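You operate a simulated robot arm through the tools that you are given. There is no shell and no other tool.

You are at the controls of a simulated robot arm. One attempt, no reset.

JOB
Clamp the mounting block and tighten its bolt with the socket driver till the yellow marks line up.
Fine: driver back in its pot; open the vice at the end.

Only the result counts: the job must be done as asked and must still hold three seconds after the hand-in. Knocking over, shifting, dropping, spilling or breaking anything else fails it.

ROBOT AND FRAMES
A 7-joint arm with a two-finger parallel gripper, fixed in place. Base frame: the origin is at the foot of the arm, x ahead of it, y to its left, z up; the work surface is at about z = 900. Readings come in mm, rad, newtons and seconds.
With the tool pointing down near the work surface it reaches from about 240 to 680 mm from the base axis. Its first joint turns from -1.152 to 1.152 rad. Payload 2.4 kg.
The tool frame sits at the grasp point between the pads (the TCP): z along the fingers, y along the line on which they close. The tips reach 30 mm beyond it. Largest opening 94 mm; finger width 28, thickness 10; the body of the gripper, 50 by 96 mm, starts 55 mm behind the TCP.
Orientation is told as [roll, pitch, yaw] about the base's x, y, z axes, in that order, counted from this pose: with the fingers straight down and closing along the base's y, the tool's x points along the base's -x, its y along +y and its z along -z.

CONTROLS
- The arm moves only by the tool move_arm. Its argument "moves" is a list that holds one entry, the list of rows, each a list of 7 numbers: the shift along the tool's x, y, z in mm, then the turn, a rotation vector about the tool's x, y, z in degrees, then the finger opening in mm, from 0 to 94. In form: [[[tx, ty, tz, ax, ay, az, fingers], ...]]. A call has 1 to 20 rows; each row shifts and turns the commanded pose from where the row before left it, along the tool's axes as they then stand. Each row takes 0.2 s and may step no farther than 50 mm and 0.15 rad from the row before; otherwise, or with a gripper value out of range, the whole call is refused. A pose out of reach is approached as far as the arm can. The call stops where the force on the tool passes 40 N (or 10 N more than at its start, if that is more) or the arm is blocked; 0.2 s more then pass. The fingers move at their own pace (about 153 mm/s each) and stop on an object; they squeeze with about 28 N. The grip force told is the motor's: it shows also when the fingers shut on nothing. Time passes only in rows, and 0.2 s behind the last, so rows that do not move let the fingers close. It gives the time, the measured TCP pose, the force on the tool (base axes), the opening and the grip force at its end, in the units of the frame above (readings bear some noise), with the torque about the TCP (base axes, N m) and any sound that the robot's microphone picked up, and new pictures: "views" is both (left out), scene, wrist or none.
- Cameras (640 x 400 px; columns grow to the right, rows downward): "scene" is fixed at [58.3, 495.2, 1444.9]; the picture's right is [-0.50, -0.87, 0.00], its down [-0.47, 0.27, -0.84] and it looks along [0.72, -0.42, -0.55] (base axes); focal length 254 px, centre (320, 200). "wrist" rides on the gripper at [76, 14, -102] in the tool frame; the picture's right is [-0.18, 0.98, 0.00], its down [-0.75, -0.14, -0.64] and it looks along [-0.63, -0.12, 0.77] (tool axes); focal length 243 px, centre (320, 200). There is no depth. A picture from a camera that has moved, and an enlarged one, comes with that camera's place and axes in the base frame and with its lens.
- inspect(camera, box): a new picture of the part [left, top, right, bottom] of that camera's present view, enlarged. The clock stands still meanwhile.
- sign_off(): hands the job in; it is judged then, once.

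Places have to be worked out from the pictures, the camera data and where the tool is seen. Open the gripper and draw the arm clear of the work before you hand the job in, unless the task says otherwise.

The tools are called after "Request:" by a JSON object that holds its "api" and its "payload". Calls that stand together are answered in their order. move_arm: Moves the arm, as the interface text tells. Its arguments: {"type":"object","properties":{"moves":{"type":"array"},"views":{"type":"string","enum":["both","scene","wrist","none"]}},"required":["moves"]} The other tools are called the same way: inspect (camera, box) takes an enlarged picture of a part of a camera's view; sign_off () hands the job in.

At the start:

```text
time: 0.0
eef_pos: [273.7, 250.2, 1314.7]
orientation: [0.001, 0.0, 0.0]
wrist_force: [1.4, -0.4, 0.3]
moment: [0.01, 0.0, 0.0]
opening: 94.0
grasp_force: 0.0
```

scene: 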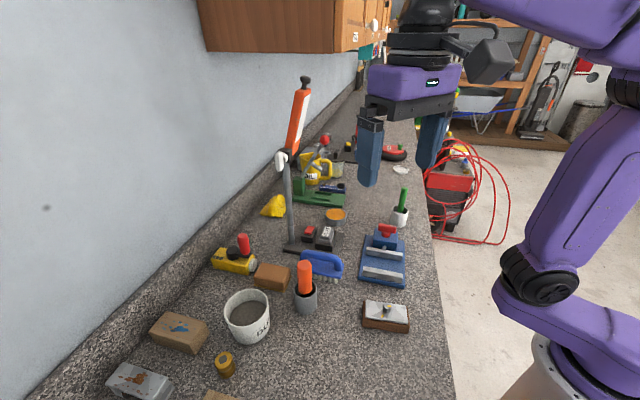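
wrist: 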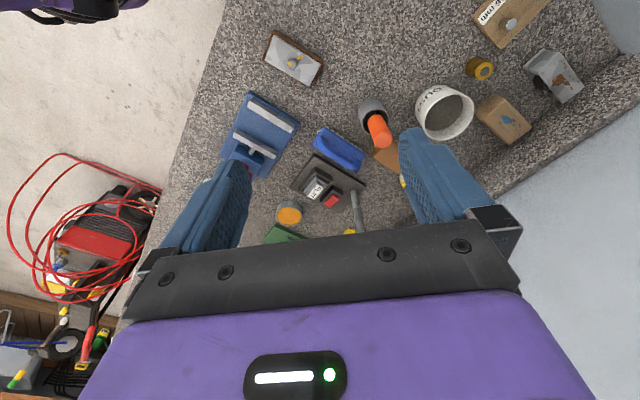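

I start by looking closely at the scene: there seem to be a blue vice with a red handle, a block with a bolt, and pots with orange- and green-handled tools. I enlarge several parts to tell them apart.

Request:
{"api": "inspect", "payload": {"camera": "scene", "box": [340, 170, 440, 340]}}

Request:
{"api": "inspect", "payload": {"camera": "scene", "box": [200, 200, 350, 320]}}

Request:
{"api": "inspect", "payload": {"camera": "scene", "box": [90, 280, 290, 400]}}

Request:
{"api": "inspect", "payload": {"camera": "wrist", "box": [200, 20, 420, 170]}}

Request:
{"api": "inspect", "payload": {"camera": "wrist", "box": [400, 0, 620, 150]}}

```text
2.35 times, centred on (390, 255) of scene
camera zoom: at [58.3, 495.2, 1444.9], right [-0.5, -0.87, 0.0], down [-0.47, 0.27, -0.84], along [0.72, -0.42, -0.55], focal length 598 px, centre (155, 71)
```

zoom: 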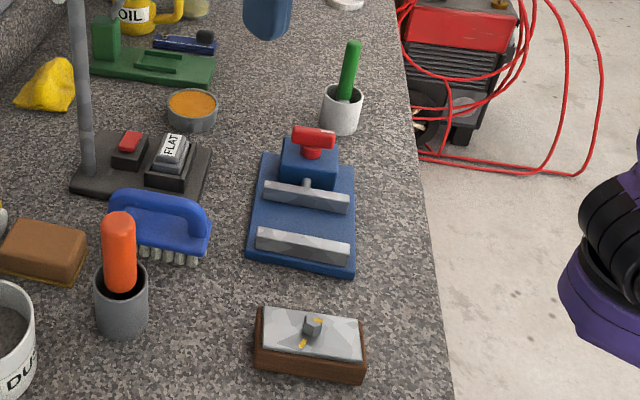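

```text
3.33 times, centred on (275, 260) of scene
camera zoom: at [58.3, 495.2, 1444.9], right [-0.5, -0.87, 0.0], down [-0.47, 0.27, -0.84], along [0.72, -0.42, -0.55], focal length 848 px, centre (470, 0)
```

zoom: 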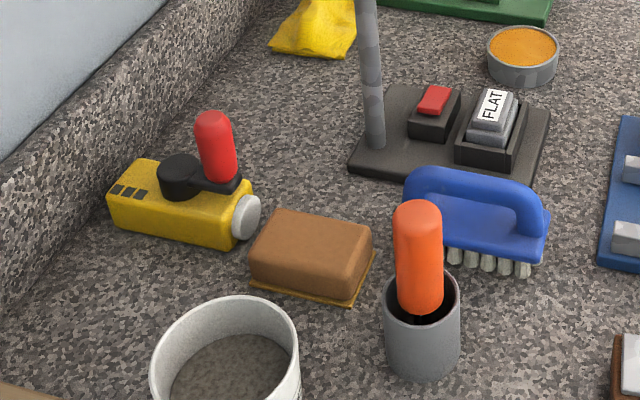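

```text
3.20 times, centred on (190, 340) of scene
camera zoom: at [58.3, 495.2, 1444.9], right [-0.5, -0.87, 0.0], down [-0.47, 0.27, -0.84], along [0.72, -0.42, -0.55], focal length 814 px, centre (736, -248)
```

zoom: 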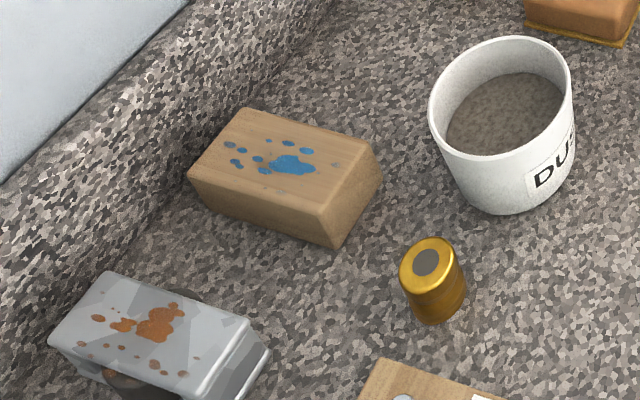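

```text
2.67 times, centred on (310, 95) of wrist
camera zoom: at [193.4, 263.0, 1417.0], right [0.18, 0.98, 0.0], down [0.75, -0.14, 0.64], along [0.63, -0.12, -0.77], focal length 647 px, centre (347, 480)
```

zoom: 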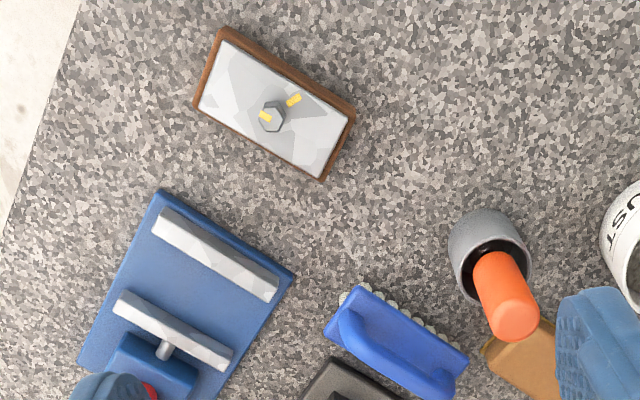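

```text
2.67 times, centred on (510, 75) of wrist
camera zoom: at [193.4, 263.0, 1417.0], right [0.18, 0.98, 0.0], down [0.75, -0.14, 0.64], along [0.63, -0.12, -0.77], focal length 647 px, centre (-187, 533)
```

zoom: 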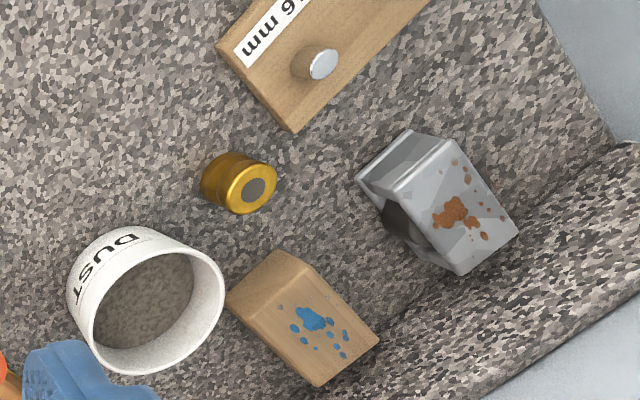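

The vice (blue plate, two grey jaws, red handle) looks to be near (404, 86), the brown block with a steel top and a hex bolt near (272, 202), the orange-handled tool in the grey pot near (397, 334), and the green-handled one in the white pot near (513, -76). I move closer above the vice to see its details.

Request:
{"api": "move_arm", "payload": {"moves": [[[2, -22, 36, 0, 0, 0, 94], [2, -22, 36, 0, 0, 0, 94], [2, -22, 36, 0, 0, 0, 94], [2, -22, 36, 0, 0, 0, 94], [1, -22, 36, 0, 0, 0, 94], [1, -22, 36, 0, 0, 0, 94]]], "views": "both"}}

```text
time: 1.4
eef_pos: [262.3, 119.8, 1099.0]
orientation: [-0.001, -0.002, 0.001]
wrist_force: [-0.1, -0.9, -0.3]
moment: [-0.04, 0.02, 0.01]
opening: 93.9
grasp_force: 0.1
camera wrist: at [184.1, 131.6, 1200.6], right [0.18, 0.98, 0.0], down [0.75, -0.14, 0.64], along [0.63, -0.12, -0.77], focal length 243 px, centre (320, 200)
```

scene: 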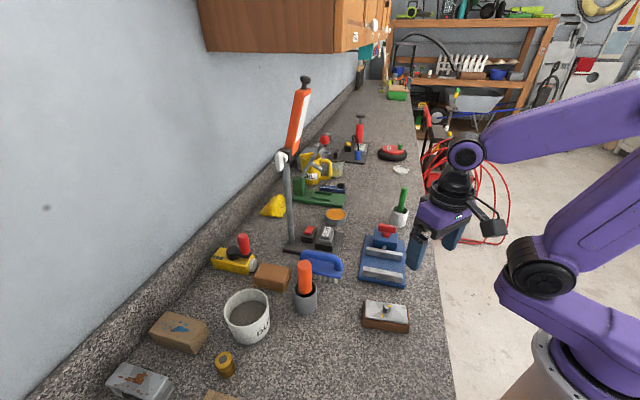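
wrist: 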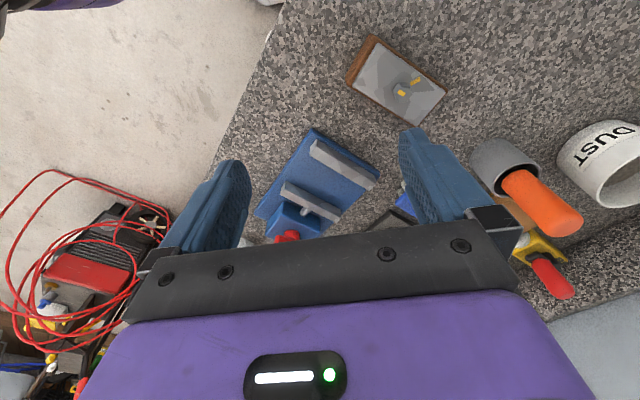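

I enlarge the vice, block and bolt as they now appear in the wrist view.

Request:
{"api": "inspect", "payload": {"camera": "wrist", "box": [230, 110, 420, 250]}}

Request:
{"api": "inspect", "payload": {"camera": "wrist", "box": [340, 30, 460, 130]}}

Request:
{"api": "inspect", "payload": {"camera": "wrist", "box": [460, 120, 600, 310]}}

Request:
{"api": "inspect", "payload": {"camera": "scene", "box": [280, 160, 420, 260]}}

```text
2.86 times, centred on (325, 180) of wrist
camera zoom: at [184.1, 131.6, 1200.6], right [0.18, 0.98, 0.0], down [0.75, -0.14, 0.64], along [0.63, -0.12, -0.77], focal length 693 px, centre (306, 257)
```

zoom: 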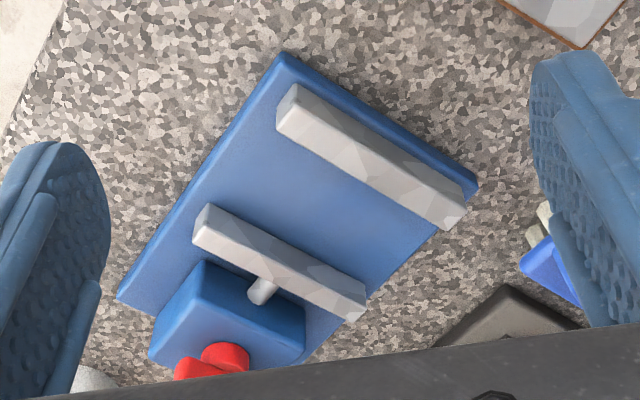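

```text
4.00 times, centred on (400, 80) of wrist
camera zoom: at [184.1, 131.6, 1200.6], right [0.18, 0.98, 0.0], down [0.75, -0.14, 0.64], along [0.63, -0.12, -0.77], focal length 970 px, centre (0, 680)
```

zoom: 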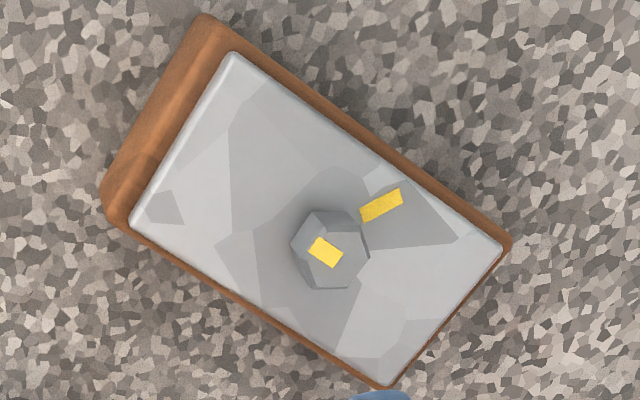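

```text
2.11 times, centred on (530, 215) of wrist
camera zoom: at [184.1, 131.6, 1200.6], right [0.18, 0.98, 0.0], down [0.75, -0.14, 0.64], along [0.63, -0.12, -0.77], focal length 511 px, centre (-122, 168)
```

zoom: 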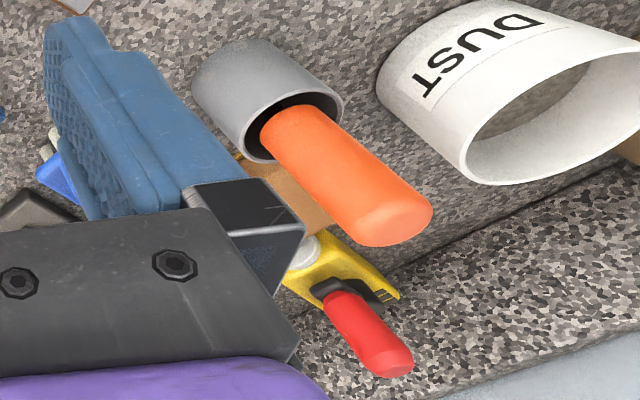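

```text
4.00 times, centred on (350, 210) of scene
camera zoom: at [58.3, 495.2, 1444.9], right [-0.5, -0.87, 0.0], down [-0.47, 0.27, -0.84], along [0.72, -0.42, -0.55], focal length 1017 px, centre (200, 160)
```

zoom: 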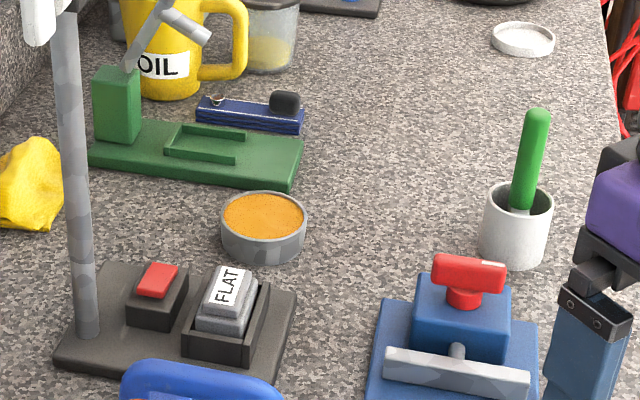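

The block is about 96 × 50 mm with its long axis at about 50° in base, and the jaws run at about 45° with a gap of about 60 mm. I move over the vice and tilt the tool so the wrist camera looks straight down, to get undistorted measurements.

Request:
{"api": "move_arm", "payload": {"moves": [[[-44, -9, 8, 0, 0, 0, 94], [-44, -9, 8, 0, 0, 0, 94], [-44, -9, 8, 0, 0, 0, 94], [0, 0, 0, 0, 7.86, 0, 94], [0, 0, 0, 0, 7.86, 0, 94], [0, 0, 0, 0, 7.86, 0, 94], [0, 0, 0, 0, 7.86, 0, 94], [0, 0, 0, 0, 7.86, 0, 94], [0, 0, 0, 0, 0, 0, 94]]], "views": "both"}}

```text
time: 3.4
eef_pos: [394.7, 90.9, 1074.3]
orientation: [0.001, 0.687, 0.001]
wrist_force: [0.3, 0.3, -0.4]
moment: [0.01, -0.02, 0.01]
opening: 94.0
grasp_force: 0.1
camera wrist: at [398.0, 103.8, 1201.8], right [0.14, 0.98, -0.12], down [0.99, -0.14, 0.02], along [0.0, -0.12, -0.99], focal length 243 px, centre (320, 200)
```

scene: 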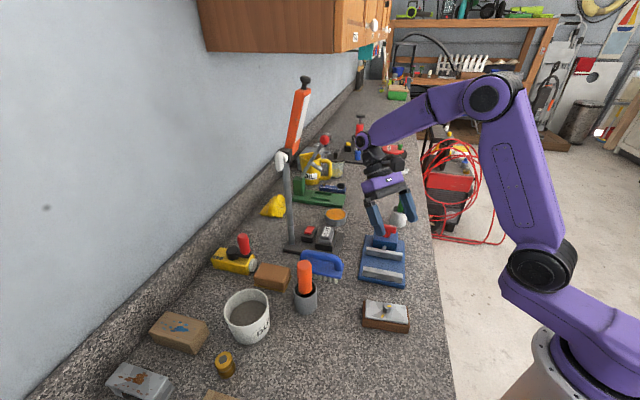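
wrist: 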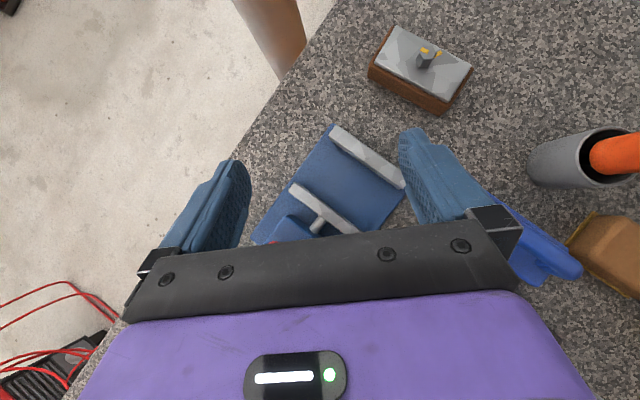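

The gripper body hides the handle, so I move the camera 120 mm further along base +x while keeping the downward look.

Request:
{"api": "move_arm", "payload": {"moves": [[[-31, 0, -25.4, 0, 0, 0, 94], [-31, 0, -25.4, 0, 0, 0, 94], [-31, 0, -25.4, 0, 0, 0, 94], [0, 0, 0, 0, 0, 0, 94]]], "views": "both"}}

```text
time: 4.4
eef_pos: [515.0, 93.2, 1074.2]
orientation: [-0.001, 0.687, -0.001]
wrist_force: [0.1, -0.2, -0.3]
moment: [0.04, 0.01, 0.0]
opening: 94.0
grasp_force: 0.0
camera wrist: at [517.9, 106.3, 1201.0], right [0.14, 0.98, -0.12], down [0.99, -0.14, 0.02], along [0.0, -0.12, -0.99], focal length 243 px, centre (320, 200)
```

scene: 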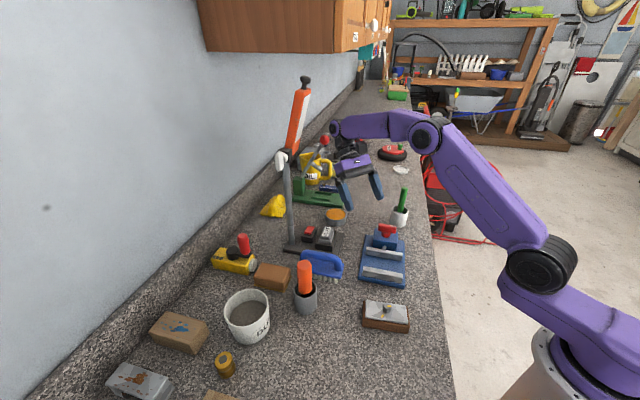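
wrist: 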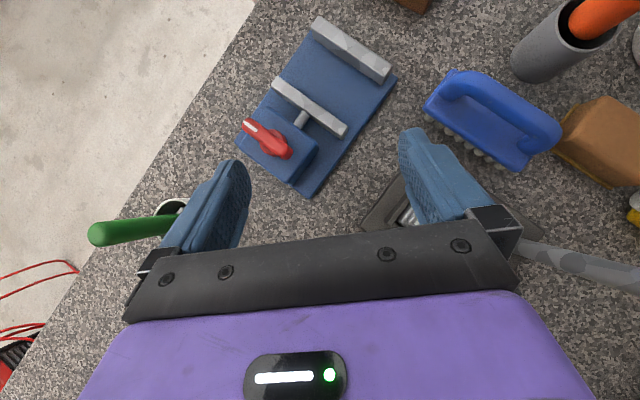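

Request:
{"api": "inspect", "payload": {"camera": "wrist", "box": [225, 10, 405, 200]}}

Request:
{"api": "inspect", "payload": {"camera": "wrist", "box": [230, 100, 350, 180]}}

Request:
{"api": "inspect", "payload": {"camera": "wrist", "box": [80, 190, 200, 260]}}

Request:
{"api": "inspect", "payload": {"camera": "scene", "box": [370, 180, 420, 250]}}

```text
2.11 times, centred on (315, 105) of wrist
camera zoom: at [517.9, 106.3, 1201.0], right [0.14, 0.98, -0.12], down [0.99, -0.14, 0.02], along [0.0, -0.12, -0.99], focal length 511 px, centre (330, 400)
```

zoom: 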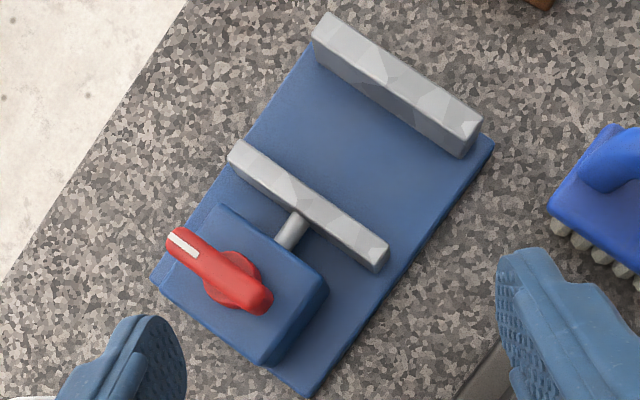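

```text
5.00 times, centred on (290, 140) of wrist
camera zoom: at [517.9, 106.3, 1201.0], right [0.14, 0.98, -0.12], down [0.99, -0.14, 0.02], along [0.0, -0.12, -0.99], focal length 1213 px, centre (470, 500)
```

zoom: 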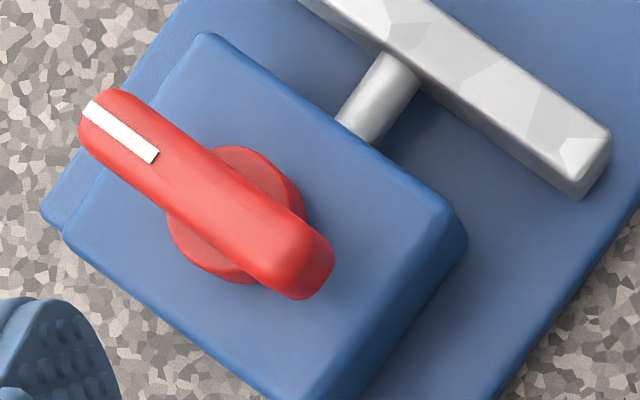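

```text
5.33 times, centred on (140, 225) of wrist
camera zoom: at [517.9, 106.3, 1201.0], right [0.14, 0.98, -0.12], down [0.99, -0.14, 0.02], along [0.0, -0.12, -0.99], focal length 1294 px, centre (1280, 67)
```

zoom: 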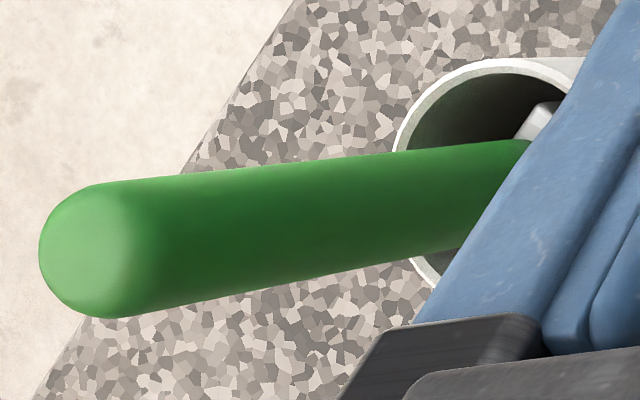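

```text
5.71 times, centred on (395, 215) of scene
camera zoom: at [58.4, 495.2, 1444.9], right [-0.5, -0.87, 0.0], down [-0.47, 0.27, -0.84], along [0.72, -0.42, -0.55], focal length 1453 px, centre (-109, 114)
```

zoom: 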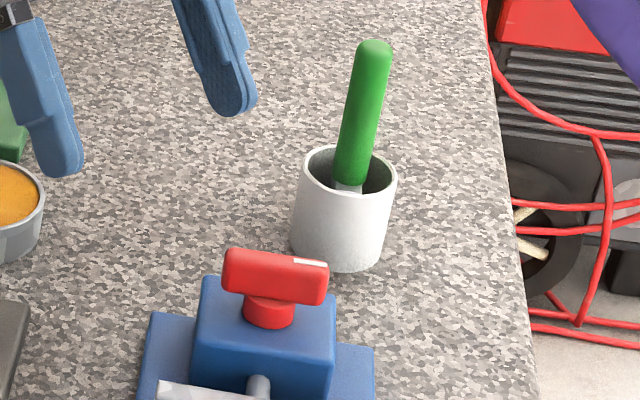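

The handle is a pointer knob with a white line, presently parallel to the jaws; the green tool has a flat blade-like shank, so the orange one is likely the socket driver. I enlarge the jaws for measurements.

Request:
{"api": "inspect", "payload": {"camera": "wrist", "box": [300, 5, 410, 85]}}

Request:
{"api": "inspect", "payload": {"camera": "wrist", "box": [255, 60, 365, 150]}}

Request:
{"api": "inspect", "payload": {"camera": "wrist", "box": [500, 0, 640, 100]}}

```text
5.00 times, centred on (355, 45) of wrist
camera zoom: at [517.9, 106.3, 1201.0], right [0.14, 0.98, -0.12], down [0.99, -0.14, 0.02], along [0.0, -0.12, -0.99], focal length 1213 px, centre (145, 975)
```

zoom: 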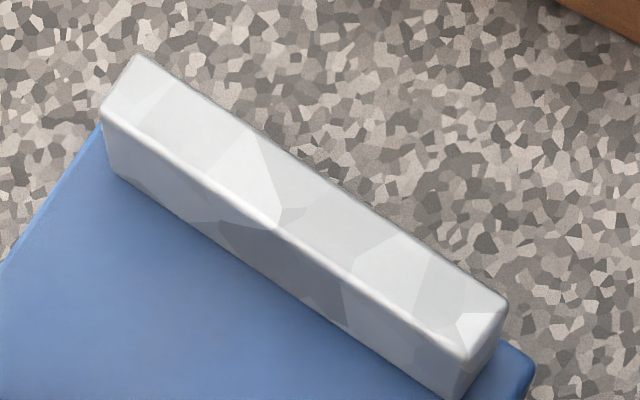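

```text
4.44 times, centred on (310, 105) of wrist
camera zoom: at [517.9, 106.3, 1201.0], right [0.14, 0.98, -0.12], down [0.99, -0.14, 0.02], along [0.0, -0.12, -0.99], focal length 1078 px, centre (364, 622)
```

zoom: 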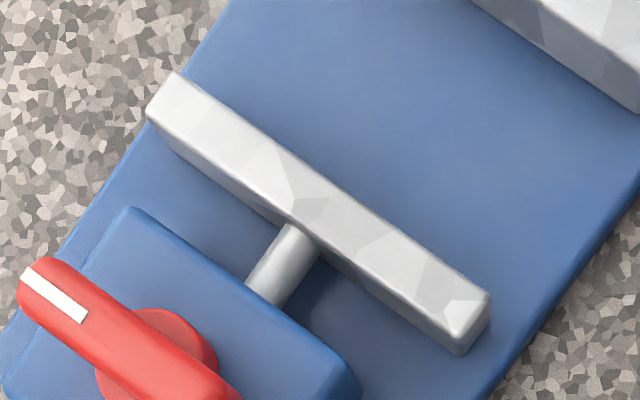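

```text
4.00 times, centred on (570, 50) of wrist
camera zoom: at [517.9, 106.3, 1201.0], right [0.14, 0.98, -0.12], down [0.99, -0.14, 0.02], along [0.0, -0.12, -0.99], focal length 970 px, centre (-680, 800)
```

zoom: 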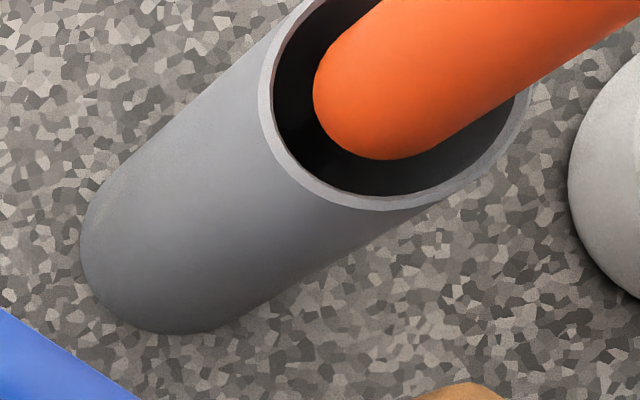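

The fixed jaw's inner face runs from about (326.5, 92.4) to (397, 162), the moving jaw's from (372.6, 47.4) to (441, 117.3): a gap of about 63.6 mm, with jaw tops at about z 932. The knob axis is near (451, 36) with its bar top at about z 970. Next I view the block from above and nearer.

Request:
{"api": "move_arm", "payload": {"moves": [[[27.5, 23.2, 22.6, 0, 0, 0, 94], [27.5, 23.2, 22.6, 0, 0, 0, 94], [27.5, 23.2, 22.6, 0, 0, 0, 94], [27.5, 23.2, 22.6, 0, 0, 0, 94], [27.5, 23.2, 22.6, 0, 0, 0, 94], [-22.5, 0, 27.5, 0, 0, 0, 94], [-22.5, 0, 27.5, 0, 0, 0, 94], [0, 0, 0, 0, 0, 0, 94]]], "views": "both"}}

```text
time: 6.2
eef_pos: [336.1, 206.9, 1003.0]
orientation: [-0.002, 0.686, 0.001]
wrist_force: [-0.3, 0.0, 0.0]
moment: [0.01, 0.0, 0.01]
opening: 94.1
grasp_force: 0.1
camera wrist: at [339.1, 219.3, 1129.7], right [0.14, 0.98, -0.12], down [0.99, -0.14, 0.02], along [0.0, -0.12, -0.99], focal length 243 px, centre (320, 200)
```

scene: 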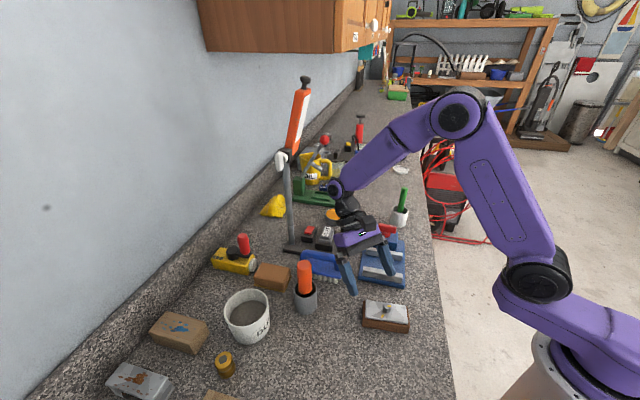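
wrist: 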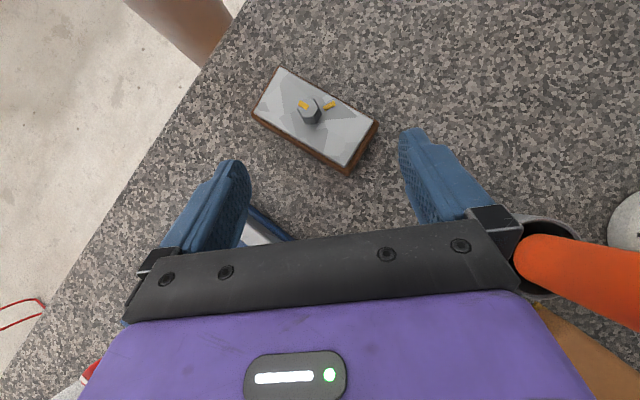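

The block is clearly in view from above; I enlarge it and the bolt to measure its outline, height and marks.

Request:
{"api": "inspect", "payload": {"camera": "wrist", "box": [240, 60, 390, 180]}}

Request:
{"api": "inspect", "payload": {"camera": "wrist", "box": [285, 85, 350, 135]}}

Request:
{"api": "inspect", "payload": {"camera": "scene", "box": [355, 290, 420, 340]}}

```text
3.33 times, centred on (315, 120) of wrist
camera zoom: at [339.1, 219.3, 1129.7], right [0.14, 0.98, -0.12], down [0.99, -0.14, 0.02], along [0.0, -0.12, -0.99], focal length 809 px, centre (337, 467)
```

zoom: 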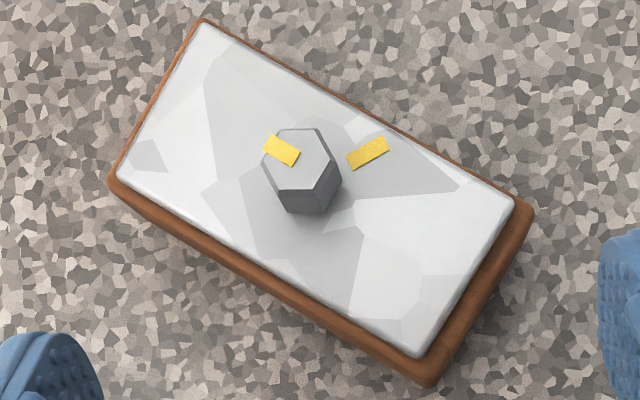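

```text
8.00 times, centred on (318, 110) of wrist
camera zoom: at [339.1, 219.3, 1129.7], right [0.14, 0.98, -0.12], down [0.99, -0.14, 0.02], along [0.0, -0.12, -0.99], focal length 1941 px, centre (340, 920)
```

zoom: 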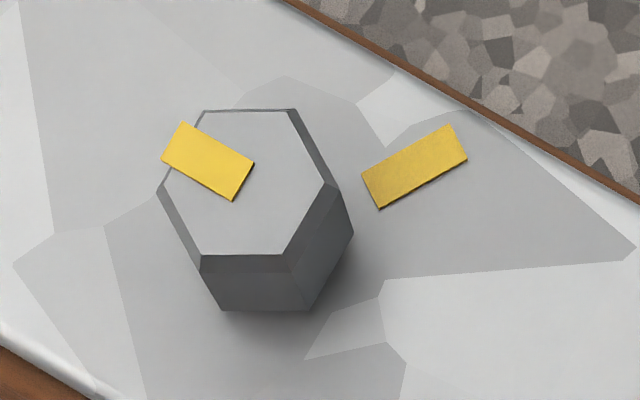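

```text
8.00 times, centred on (388, 315) of scene
camera zoom: at [58.3, 495.2, 1444.9], right [-0.5, -0.87, 0.0], down [-0.47, 0.27, -0.84], along [0.72, -0.42, -0.55], focal length 2034 px, centre (-220, -720)
```

zoom: 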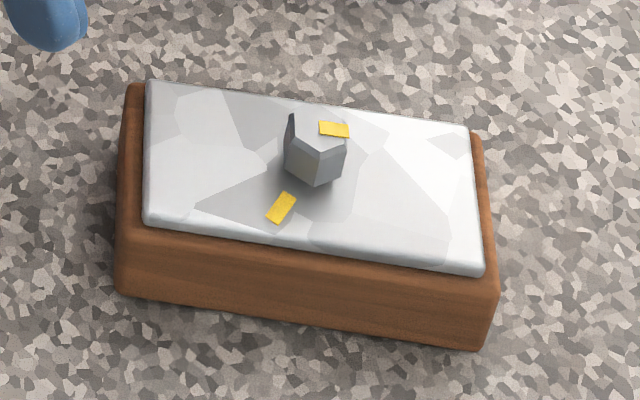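

The block is about 100 × 50 mm (brown) with a 90 × 44 mm steel top, its centre near (268.7, 199) and its long axis at 51°; the bolt mark points to about 232° and the plate mark to about 111°, so roughly 121° clockwise is wanted. I look at the vice in the scene view to get its heights.

Request:
{"api": "inspect", "payload": {"camera": "scene", "box": [355, 220, 415, 290]}}

Request:
{"api": "inspect", "payload": {"camera": "scene", "box": [280, 255, 330, 320]}}

```text
5.71 times, centred on (385, 255) of scene
camera zoom: at [58.3, 495.2, 1444.9], right [-0.5, -0.87, 0.0], down [-0.47, 0.27, -0.84], along [0.72, -0.42, -0.55], focal length 1453 px, centre (-51, -114)
```

zoom: 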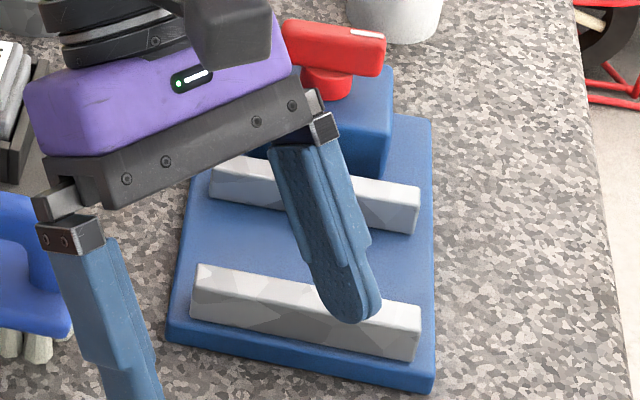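

```text
6.15 times, centred on (305, 288) of scene
camera zoom: at [58.3, 495.2, 1444.9], right [-0.5, -0.87, 0.0], down [-0.47, 0.27, -0.84], along [0.72, -0.42, -0.55], focal length 1565 px, centre (412, -338)
```

zoom: 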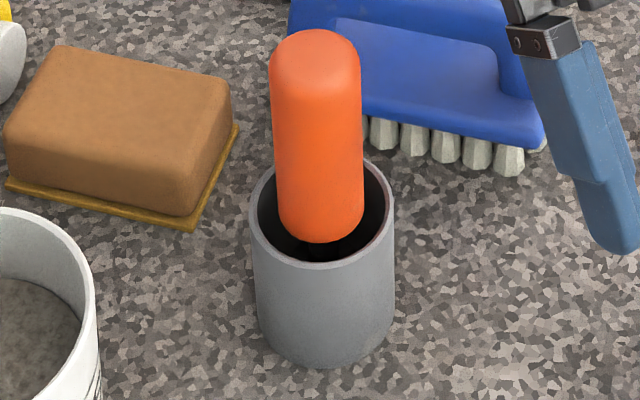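

The driver stands nearly upright in its pot at about (389, 340), with its handle from z 957 to 1052 and about 30 mm across. To get good heights for the vice I take two downward views of it with a baseline.

Request:
{"api": "move_arm", "payload": {"moves": [[[18.1, 0, -22, 0, 0, 0, 94], [18.1, 0, -22, 0, 0, 0, 94], [-20.9, -28.3, -17.1, 0, 0, 0, 94], [-20.9, -28.3, -17.1, 0, 0, 0, 94], [-20.9, -28.3, -17.1, 0, 0, 0, 94], [0, 0, 0, 0, 0, 0, 94]]], "views": "wrist"}}

Request:
{"api": "inspect", "payload": {"camera": "wrist", "box": [250, 90, 410, 240]}}

```text
time: 7.6
eef_pos: [416.6, 123.0, 1060.5]
orientation: [-0.001, 0.687, 0.001]
wrist_force: [-0.2, -1.0, 0.7]
moment: [-0.01, 0.02, -0.01]
opening: 94.2
grasp_force: 0.1
camera wrist: at [420.7, 135.7, 1187.4], right [0.14, 0.98, -0.12], down [0.99, -0.14, 0.02], along [0.0, -0.12, -0.99], focal length 243 px, centre (320, 200)
```

wrist: 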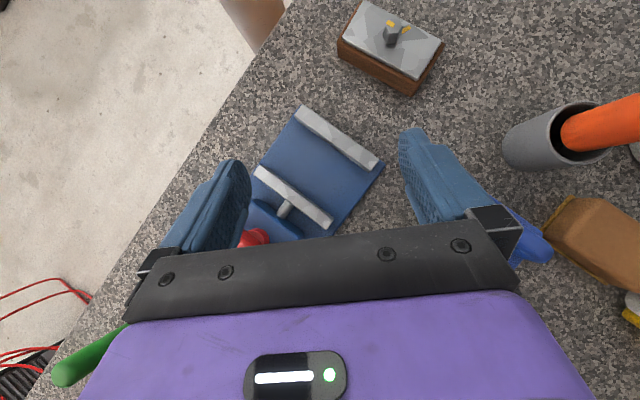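

```text
2.67 times, centred on (330, 165) of wrist
camera zoom: at [420.7, 135.7, 1187.4], right [0.14, 0.98, -0.12], down [0.99, -0.14, 0.02], along [0.0, -0.12, -0.99], focal length 647 px, centre (293, 293)
```

zoom: 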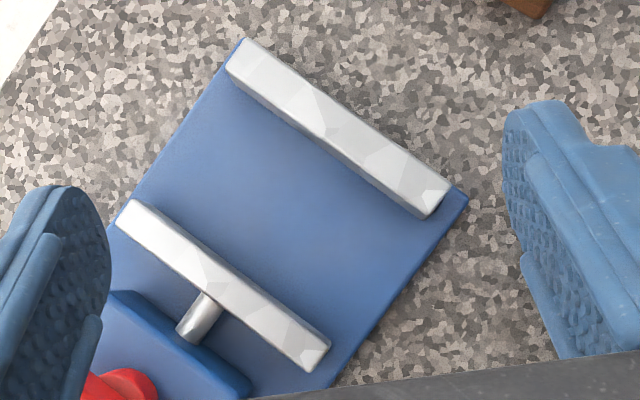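

Request:
{"api": "inspect", "payload": {"camera": "wrist", "box": [290, 95, 390, 180]}}

Request:
{"api": "inspect", "payload": {"camera": "wrist", "box": [245, 155, 345, 240]}}

Request:
{"api": "inspect", "payload": {"camera": "wrist", "box": [490, 90, 640, 180]}}

Request:
{"api": "inspect", "payload": {"camera": "wrist", "box": [330, 0, 450, 100]}}

```text
4.71 times, centred on (340, 138) of wrist
camera zoom: at [420.7, 135.7, 1187.4], right [0.14, 0.98, -0.12], down [0.99, -0.14, 0.02], along [0.0, -0.12, -0.99], focal length 1142 px, centre (226, 494)
```

zoom: 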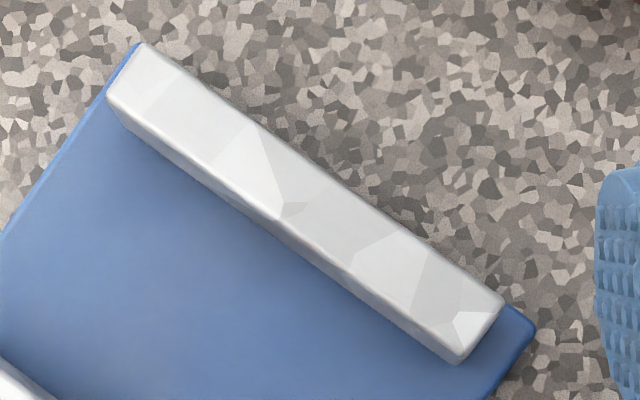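

```text
4.71 times, centred on (295, 198) of wrist
camera zoom: at [420.7, 135.7, 1187.4], right [0.14, 0.98, -0.12], down [0.99, -0.14, 0.02], along [0.0, -0.12, -0.99], focal length 1142 px, centre (438, 212)
```

zoom: 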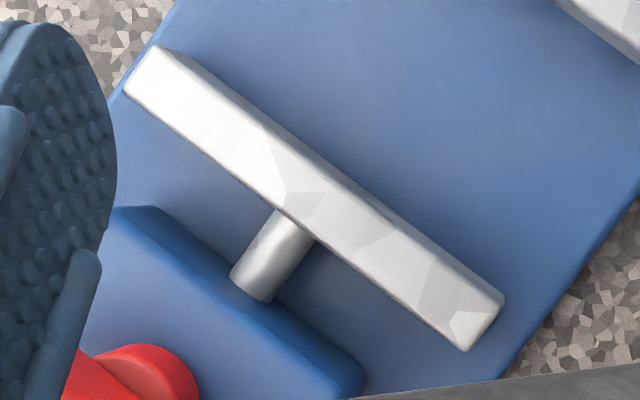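

```text
4.27 times, centred on (565, 135) of wrist
camera zoom: at [420.7, 135.7, 1187.4], right [0.14, 0.98, -0.12], down [0.99, -0.14, 0.02], along [0.0, -0.12, -0.99], focal length 1035 px, centre (-725, 477)
```

zoom: 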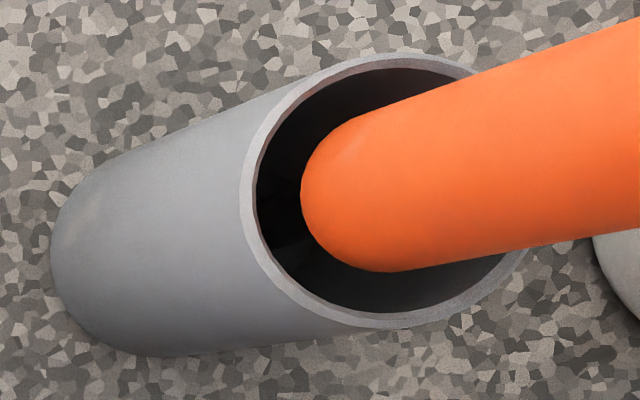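

```text
4.00 times, centred on (390, 50) of wrist
camera zoom: at [420.7, 135.7, 1187.4], right [0.14, 0.98, -0.12], down [0.99, -0.14, 0.02], along [0.0, -0.12, -0.99], focal length 970 px, centre (40, 800)
```

zoom: 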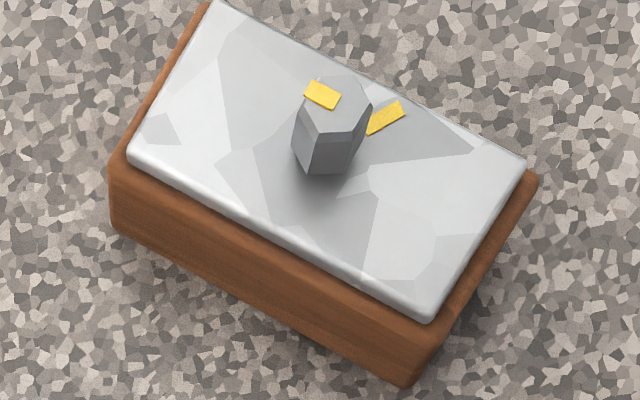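

Triangulating both views: jaw tops at about z 934.5, vice plate at about 914.5, gap 62.8 mm with its middle at (385.6, 104.7). The block centre is (271.3, 199.8), its brown body is about 26 mm high, steel top at about 935 and bolt top at about 955. I bring the tool upright, over the block and turned by +51°.

Request:
{"api": "move_arm", "payload": {"moves": [[[0, 0, 0, 0, -7.86, 0, 94], [0, 0, 0, 0, -7.86, 0, 94], [0, 0, 0, 0, -7.86, 0, 94], [0, 0, 0, 0, -7.86, 0, 94], [0, 0, 0, 0, -7.86, 0, 94], [36.3, 19.2, 10.1, 0, 0, 0, 80], [36.3, 19.2, 10.1, 0, 0, 0, 80], [36.3, 19.2, 10.1, 0, 0, 0, 80], [36.3, 19.2, 10.1, 0, 0, 0, 80], [0, 0, 0, 0, 0, -8.5, 80], [0, 0, 0, 0, 0, -8.5, 80], [0, 0, 0, 0, 0, -8.5, 80], [0, 0, 0, 0, 0, -8.5, 80], [0, 0, 0, 0, 0, -8.5, 80], [0, 0, 0, 0, 0, -8.5, 80], [0, 0, 0, 0, 0, 0, 80]]], "views": "both"}}

```text
time: 11.0
eef_pos: [272.8, 198.8, 1020.2]
orientation: [-0.001, 0.0, 0.892]
wrist_force: [-0.3, -0.5, 0.1]
moment: [-0.01, 0.03, -0.03]
opening: 80.1
grasp_force: 0.0
camera wrist: at [211.1, 147.1, 1122.9], right [-0.65, 0.76, 0.0], down [0.58, 0.5, 0.64], along [0.49, 0.42, -0.77], focal length 243 px, centre (320, 200)
```

scene: 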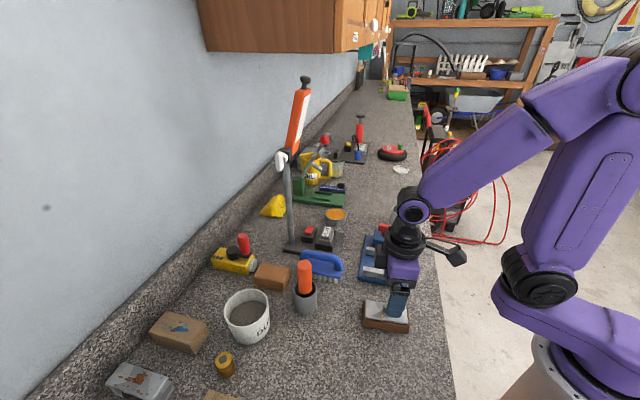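
wrist: 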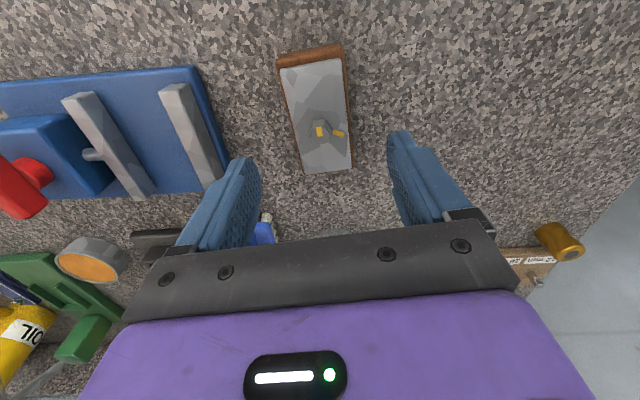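

The gripper is over the block and turned; I enlarge the view to check the alignment of the block with the fingers.

Request:
{"api": "inspect", "payload": {"camera": "wrist", "box": [250, 30, 410, 190]}}

Request:
{"api": "inspect", "payload": {"camera": "scene", "box": [350, 260, 430, 340]}}

```text
2.50 times, centred on (330, 110) of wrist
camera zoom: at [211.1, 147.1, 1122.9], right [-0.65, 0.76, 0.0], down [0.58, 0.5, 0.64], along [0.49, 0.42, -0.77], focal length 606 px, centre (295, 425)
```

zoom: 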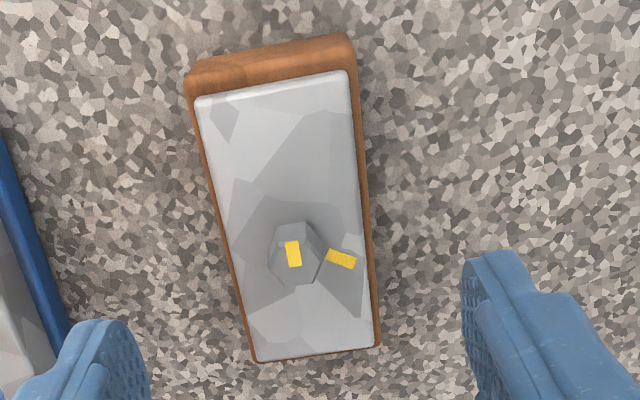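

```text
5.00 times, centred on (390, 300) of scene
camera zoom: at [58.3, 495.2, 1444.9], right [-0.5, -0.87, 0.0], down [-0.47, 0.27, -0.84], along [0.72, -0.42, -0.55], focal length 1271 px, centre (-30, -300)
```

zoom: 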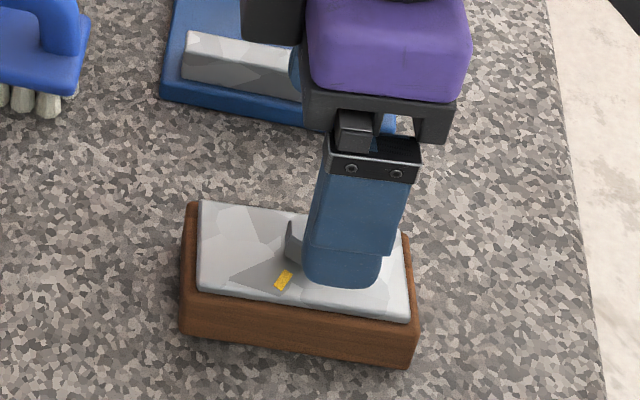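

The new view agrees: the block is centred near (270.8, 199), lying at about 50.5°, and the TCP is within 2 mm of it. I lower the fingers to grip the upper part of the brown body, with the tips about 18 mm above the table.

Request:
{"api": "move_arm", "payload": {"moves": [[[0.5, 0.9, 24, 0, 0, 0, 80], [0.5, 0.8, 25, 0, 0, 0, 80], [0, 0, 24, 0, 0, 0, 80], [0, 0, 0, 0, 0, 0, 80]]], "views": "both"}}

Request:
{"api": "inspect", "payload": {"camera": "scene", "box": [355, 270, 425, 340]}}

Request:
{"api": "inspect", "payload": {"camera": "wrist", "box": [210, 30, 430, 240]}}

```text
time: 12.0
eef_pos: [269.8, 200.3, 948.9]
orientation: [-0.001, 0.0, 0.889]
wrist_force: [0.2, 0.2, 0.7]
moment: [-0.02, -0.03, 0.03]
opening: 80.0
grasp_force: 0.0
camera wrist: at [208.4, 148.0, 1050.5], right [-0.65, 0.76, 0.0], down [0.58, 0.5, 0.64], along [0.49, 0.42, -0.77], focal length 243 px, centre (320, 200)
```

scene: 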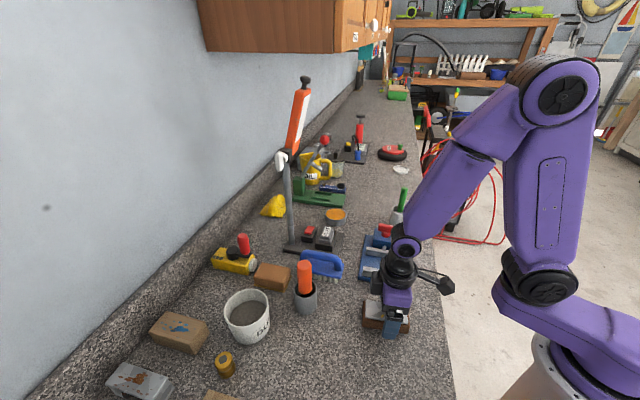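
wrist: 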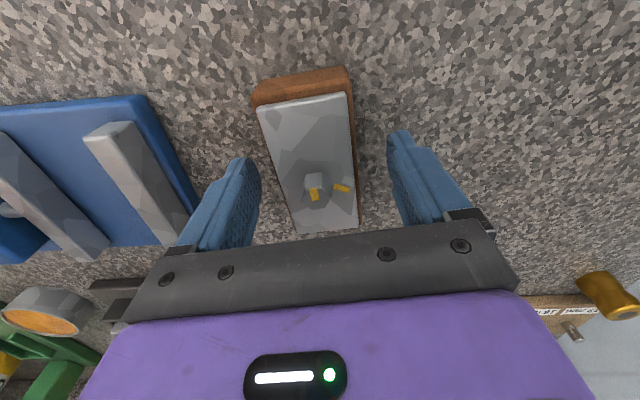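

```text
5.71 times, centred on (390, 305) of scene
camera zoom: at [58.3, 495.2, 1444.9], right [-0.5, -0.87, 0.0], down [-0.47, 0.27, -0.84], along [0.72, -0.42, -0.55], focal length 1453 px, centre (-80, -400)
```

zoom: 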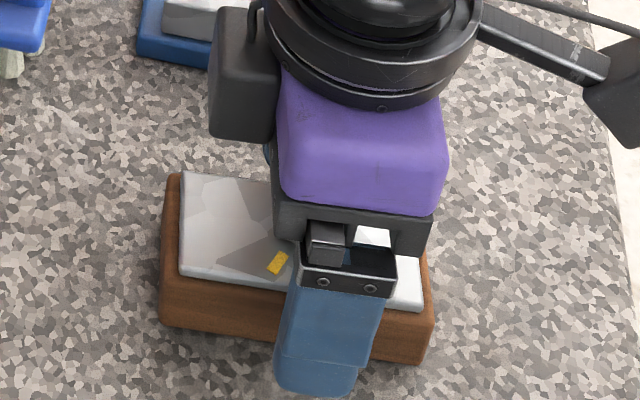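

```text
1.90 times, centred on (320, 135) of wrist
camera zoom: at [208.4, 148.0, 1050.5], right [-0.65, 0.76, 0.0], down [0.58, 0.5, 0.64], along [0.49, 0.42, -0.77], focal length 462 px, centre (320, 324)
```

zoom: 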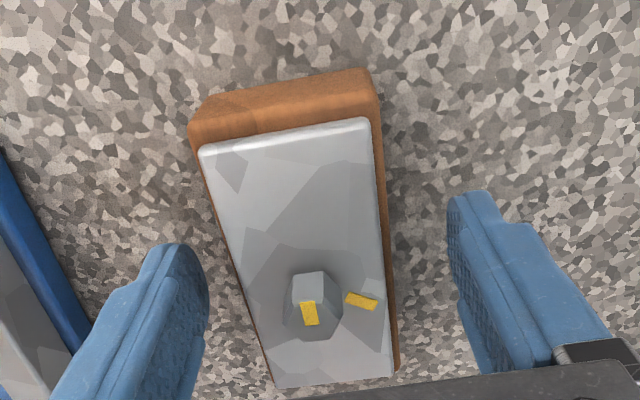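

The fingers straddle the block with the bolt near the TCP axis, as predicted. I close the fingers on it.

Request:
{"api": "move_arm", "payload": {"moves": [[[0, 0, 0, 0, 0, 0, 60], [0, 0, 0, 0, 0, 0, 50], [0, 0, 0, 0, 0, 0, 30], [0, 0, 0, 0, 0, 0, 30], [0, 0, 0, 0, 0, 0, 30]]], "views": "both"}}

Request:
{"api": "inspect", "payload": {"camera": "wrist", "box": [210, 30, 430, 240]}}

```text
time: 13.2
eef_pos: [270.8, 199.5, 949.4]
orientation: [0.0, -0.002, 0.891]
wrist_force: [1.2, -0.1, 0.4]
moment: [0.06, -0.03, -0.07]
opening: 49.4
grasp_force: 27.8
camera wrist: at [208.5, 148.1, 1050.8], right [-0.65, 0.76, 0.0], down [0.58, 0.5, 0.64], along [0.49, 0.42, -0.77], focal length 243 px, centre (320, 200)
```

scene: 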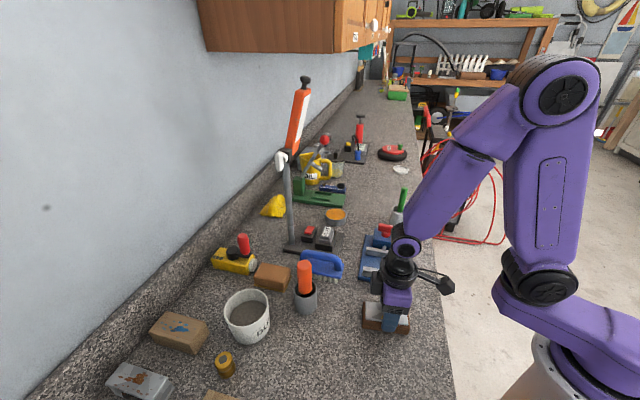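
wrist: 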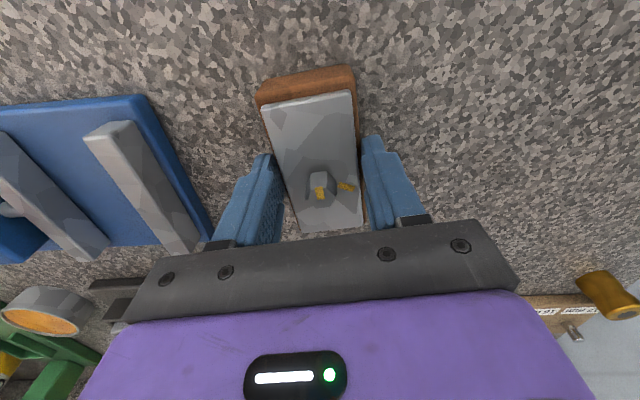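

```text
1.90 times, centred on (320, 135) of wrist
camera zoom: at [208.5, 148.1, 1050.8], right [-0.65, 0.76, 0.0], down [0.58, 0.5, 0.64], along [0.49, 0.42, -0.77], focal length 462 px, centre (320, 324)
```

zoom: 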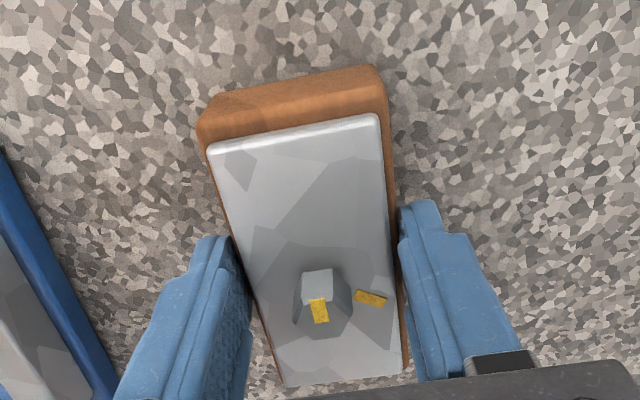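

The block is gripped at 49.4 mm with 28 N. I lift it 60 mm straight up and check that it hangs level.

Request:
{"api": "move_arm", "payload": {"moves": [[[0, 0, -10, 0, 0, 0, 30], [0, 0, -15, 0, 0, 0, 30], [0, 0, -20, 0, 0, 0, 30], [0, 0, -16, 0, 0, 0, 30], [0, 0, 0, 0, 0, 0, 30]]], "views": "both"}}

Request:
{"api": "inspect", "payload": {"camera": "scene", "box": [350, 240, 430, 340]}}

```text
time: 14.4
eef_pos: [269.8, 199.4, 1008.8]
orientation: [-0.001, -0.001, 0.891]
wrist_force: [-0.7, -0.1, -1.9]
moment: [0.0, 0.01, -0.02]
opening: 49.7
grasp_force: 27.5
camera wrist: at [208.4, 147.7, 1111.2], right [-0.65, 0.76, 0.0], down [0.58, 0.5, 0.64], along [0.49, 0.42, -0.77], focal length 243 px, centre (320, 200)
```

scene: 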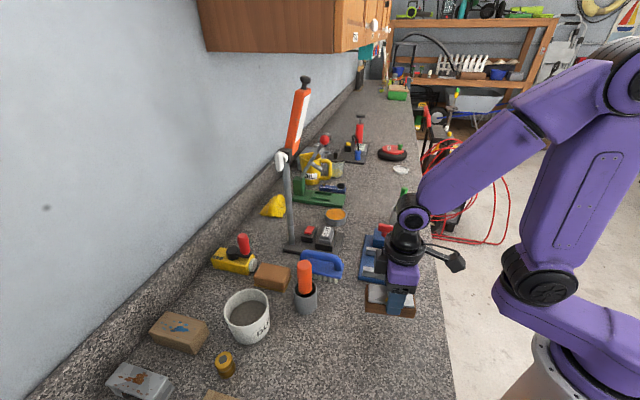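
wrist: 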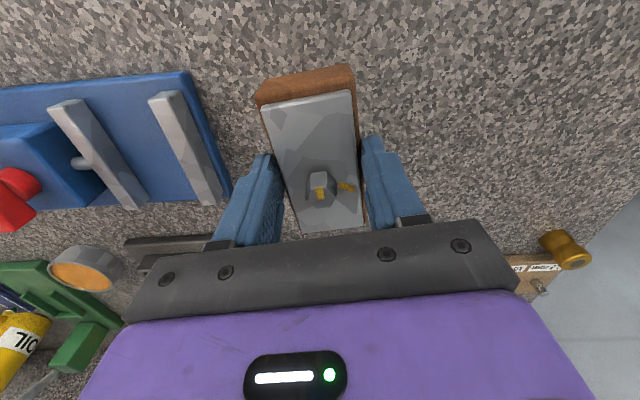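

```text
4.00 times, centred on (390, 290) of scene
camera zoom: at [58.4, 495.2, 1444.9], right [-0.5, -0.87, 0.0], down [-0.47, 0.27, -0.84], along [0.72, -0.42, -0.55], focal length 1017 px, centre (40, -160)
```

zoom: 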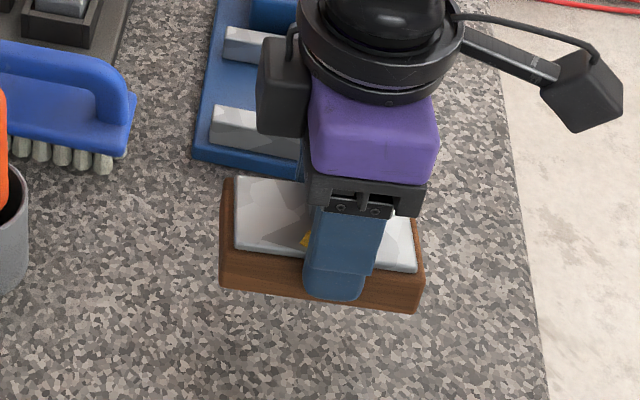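

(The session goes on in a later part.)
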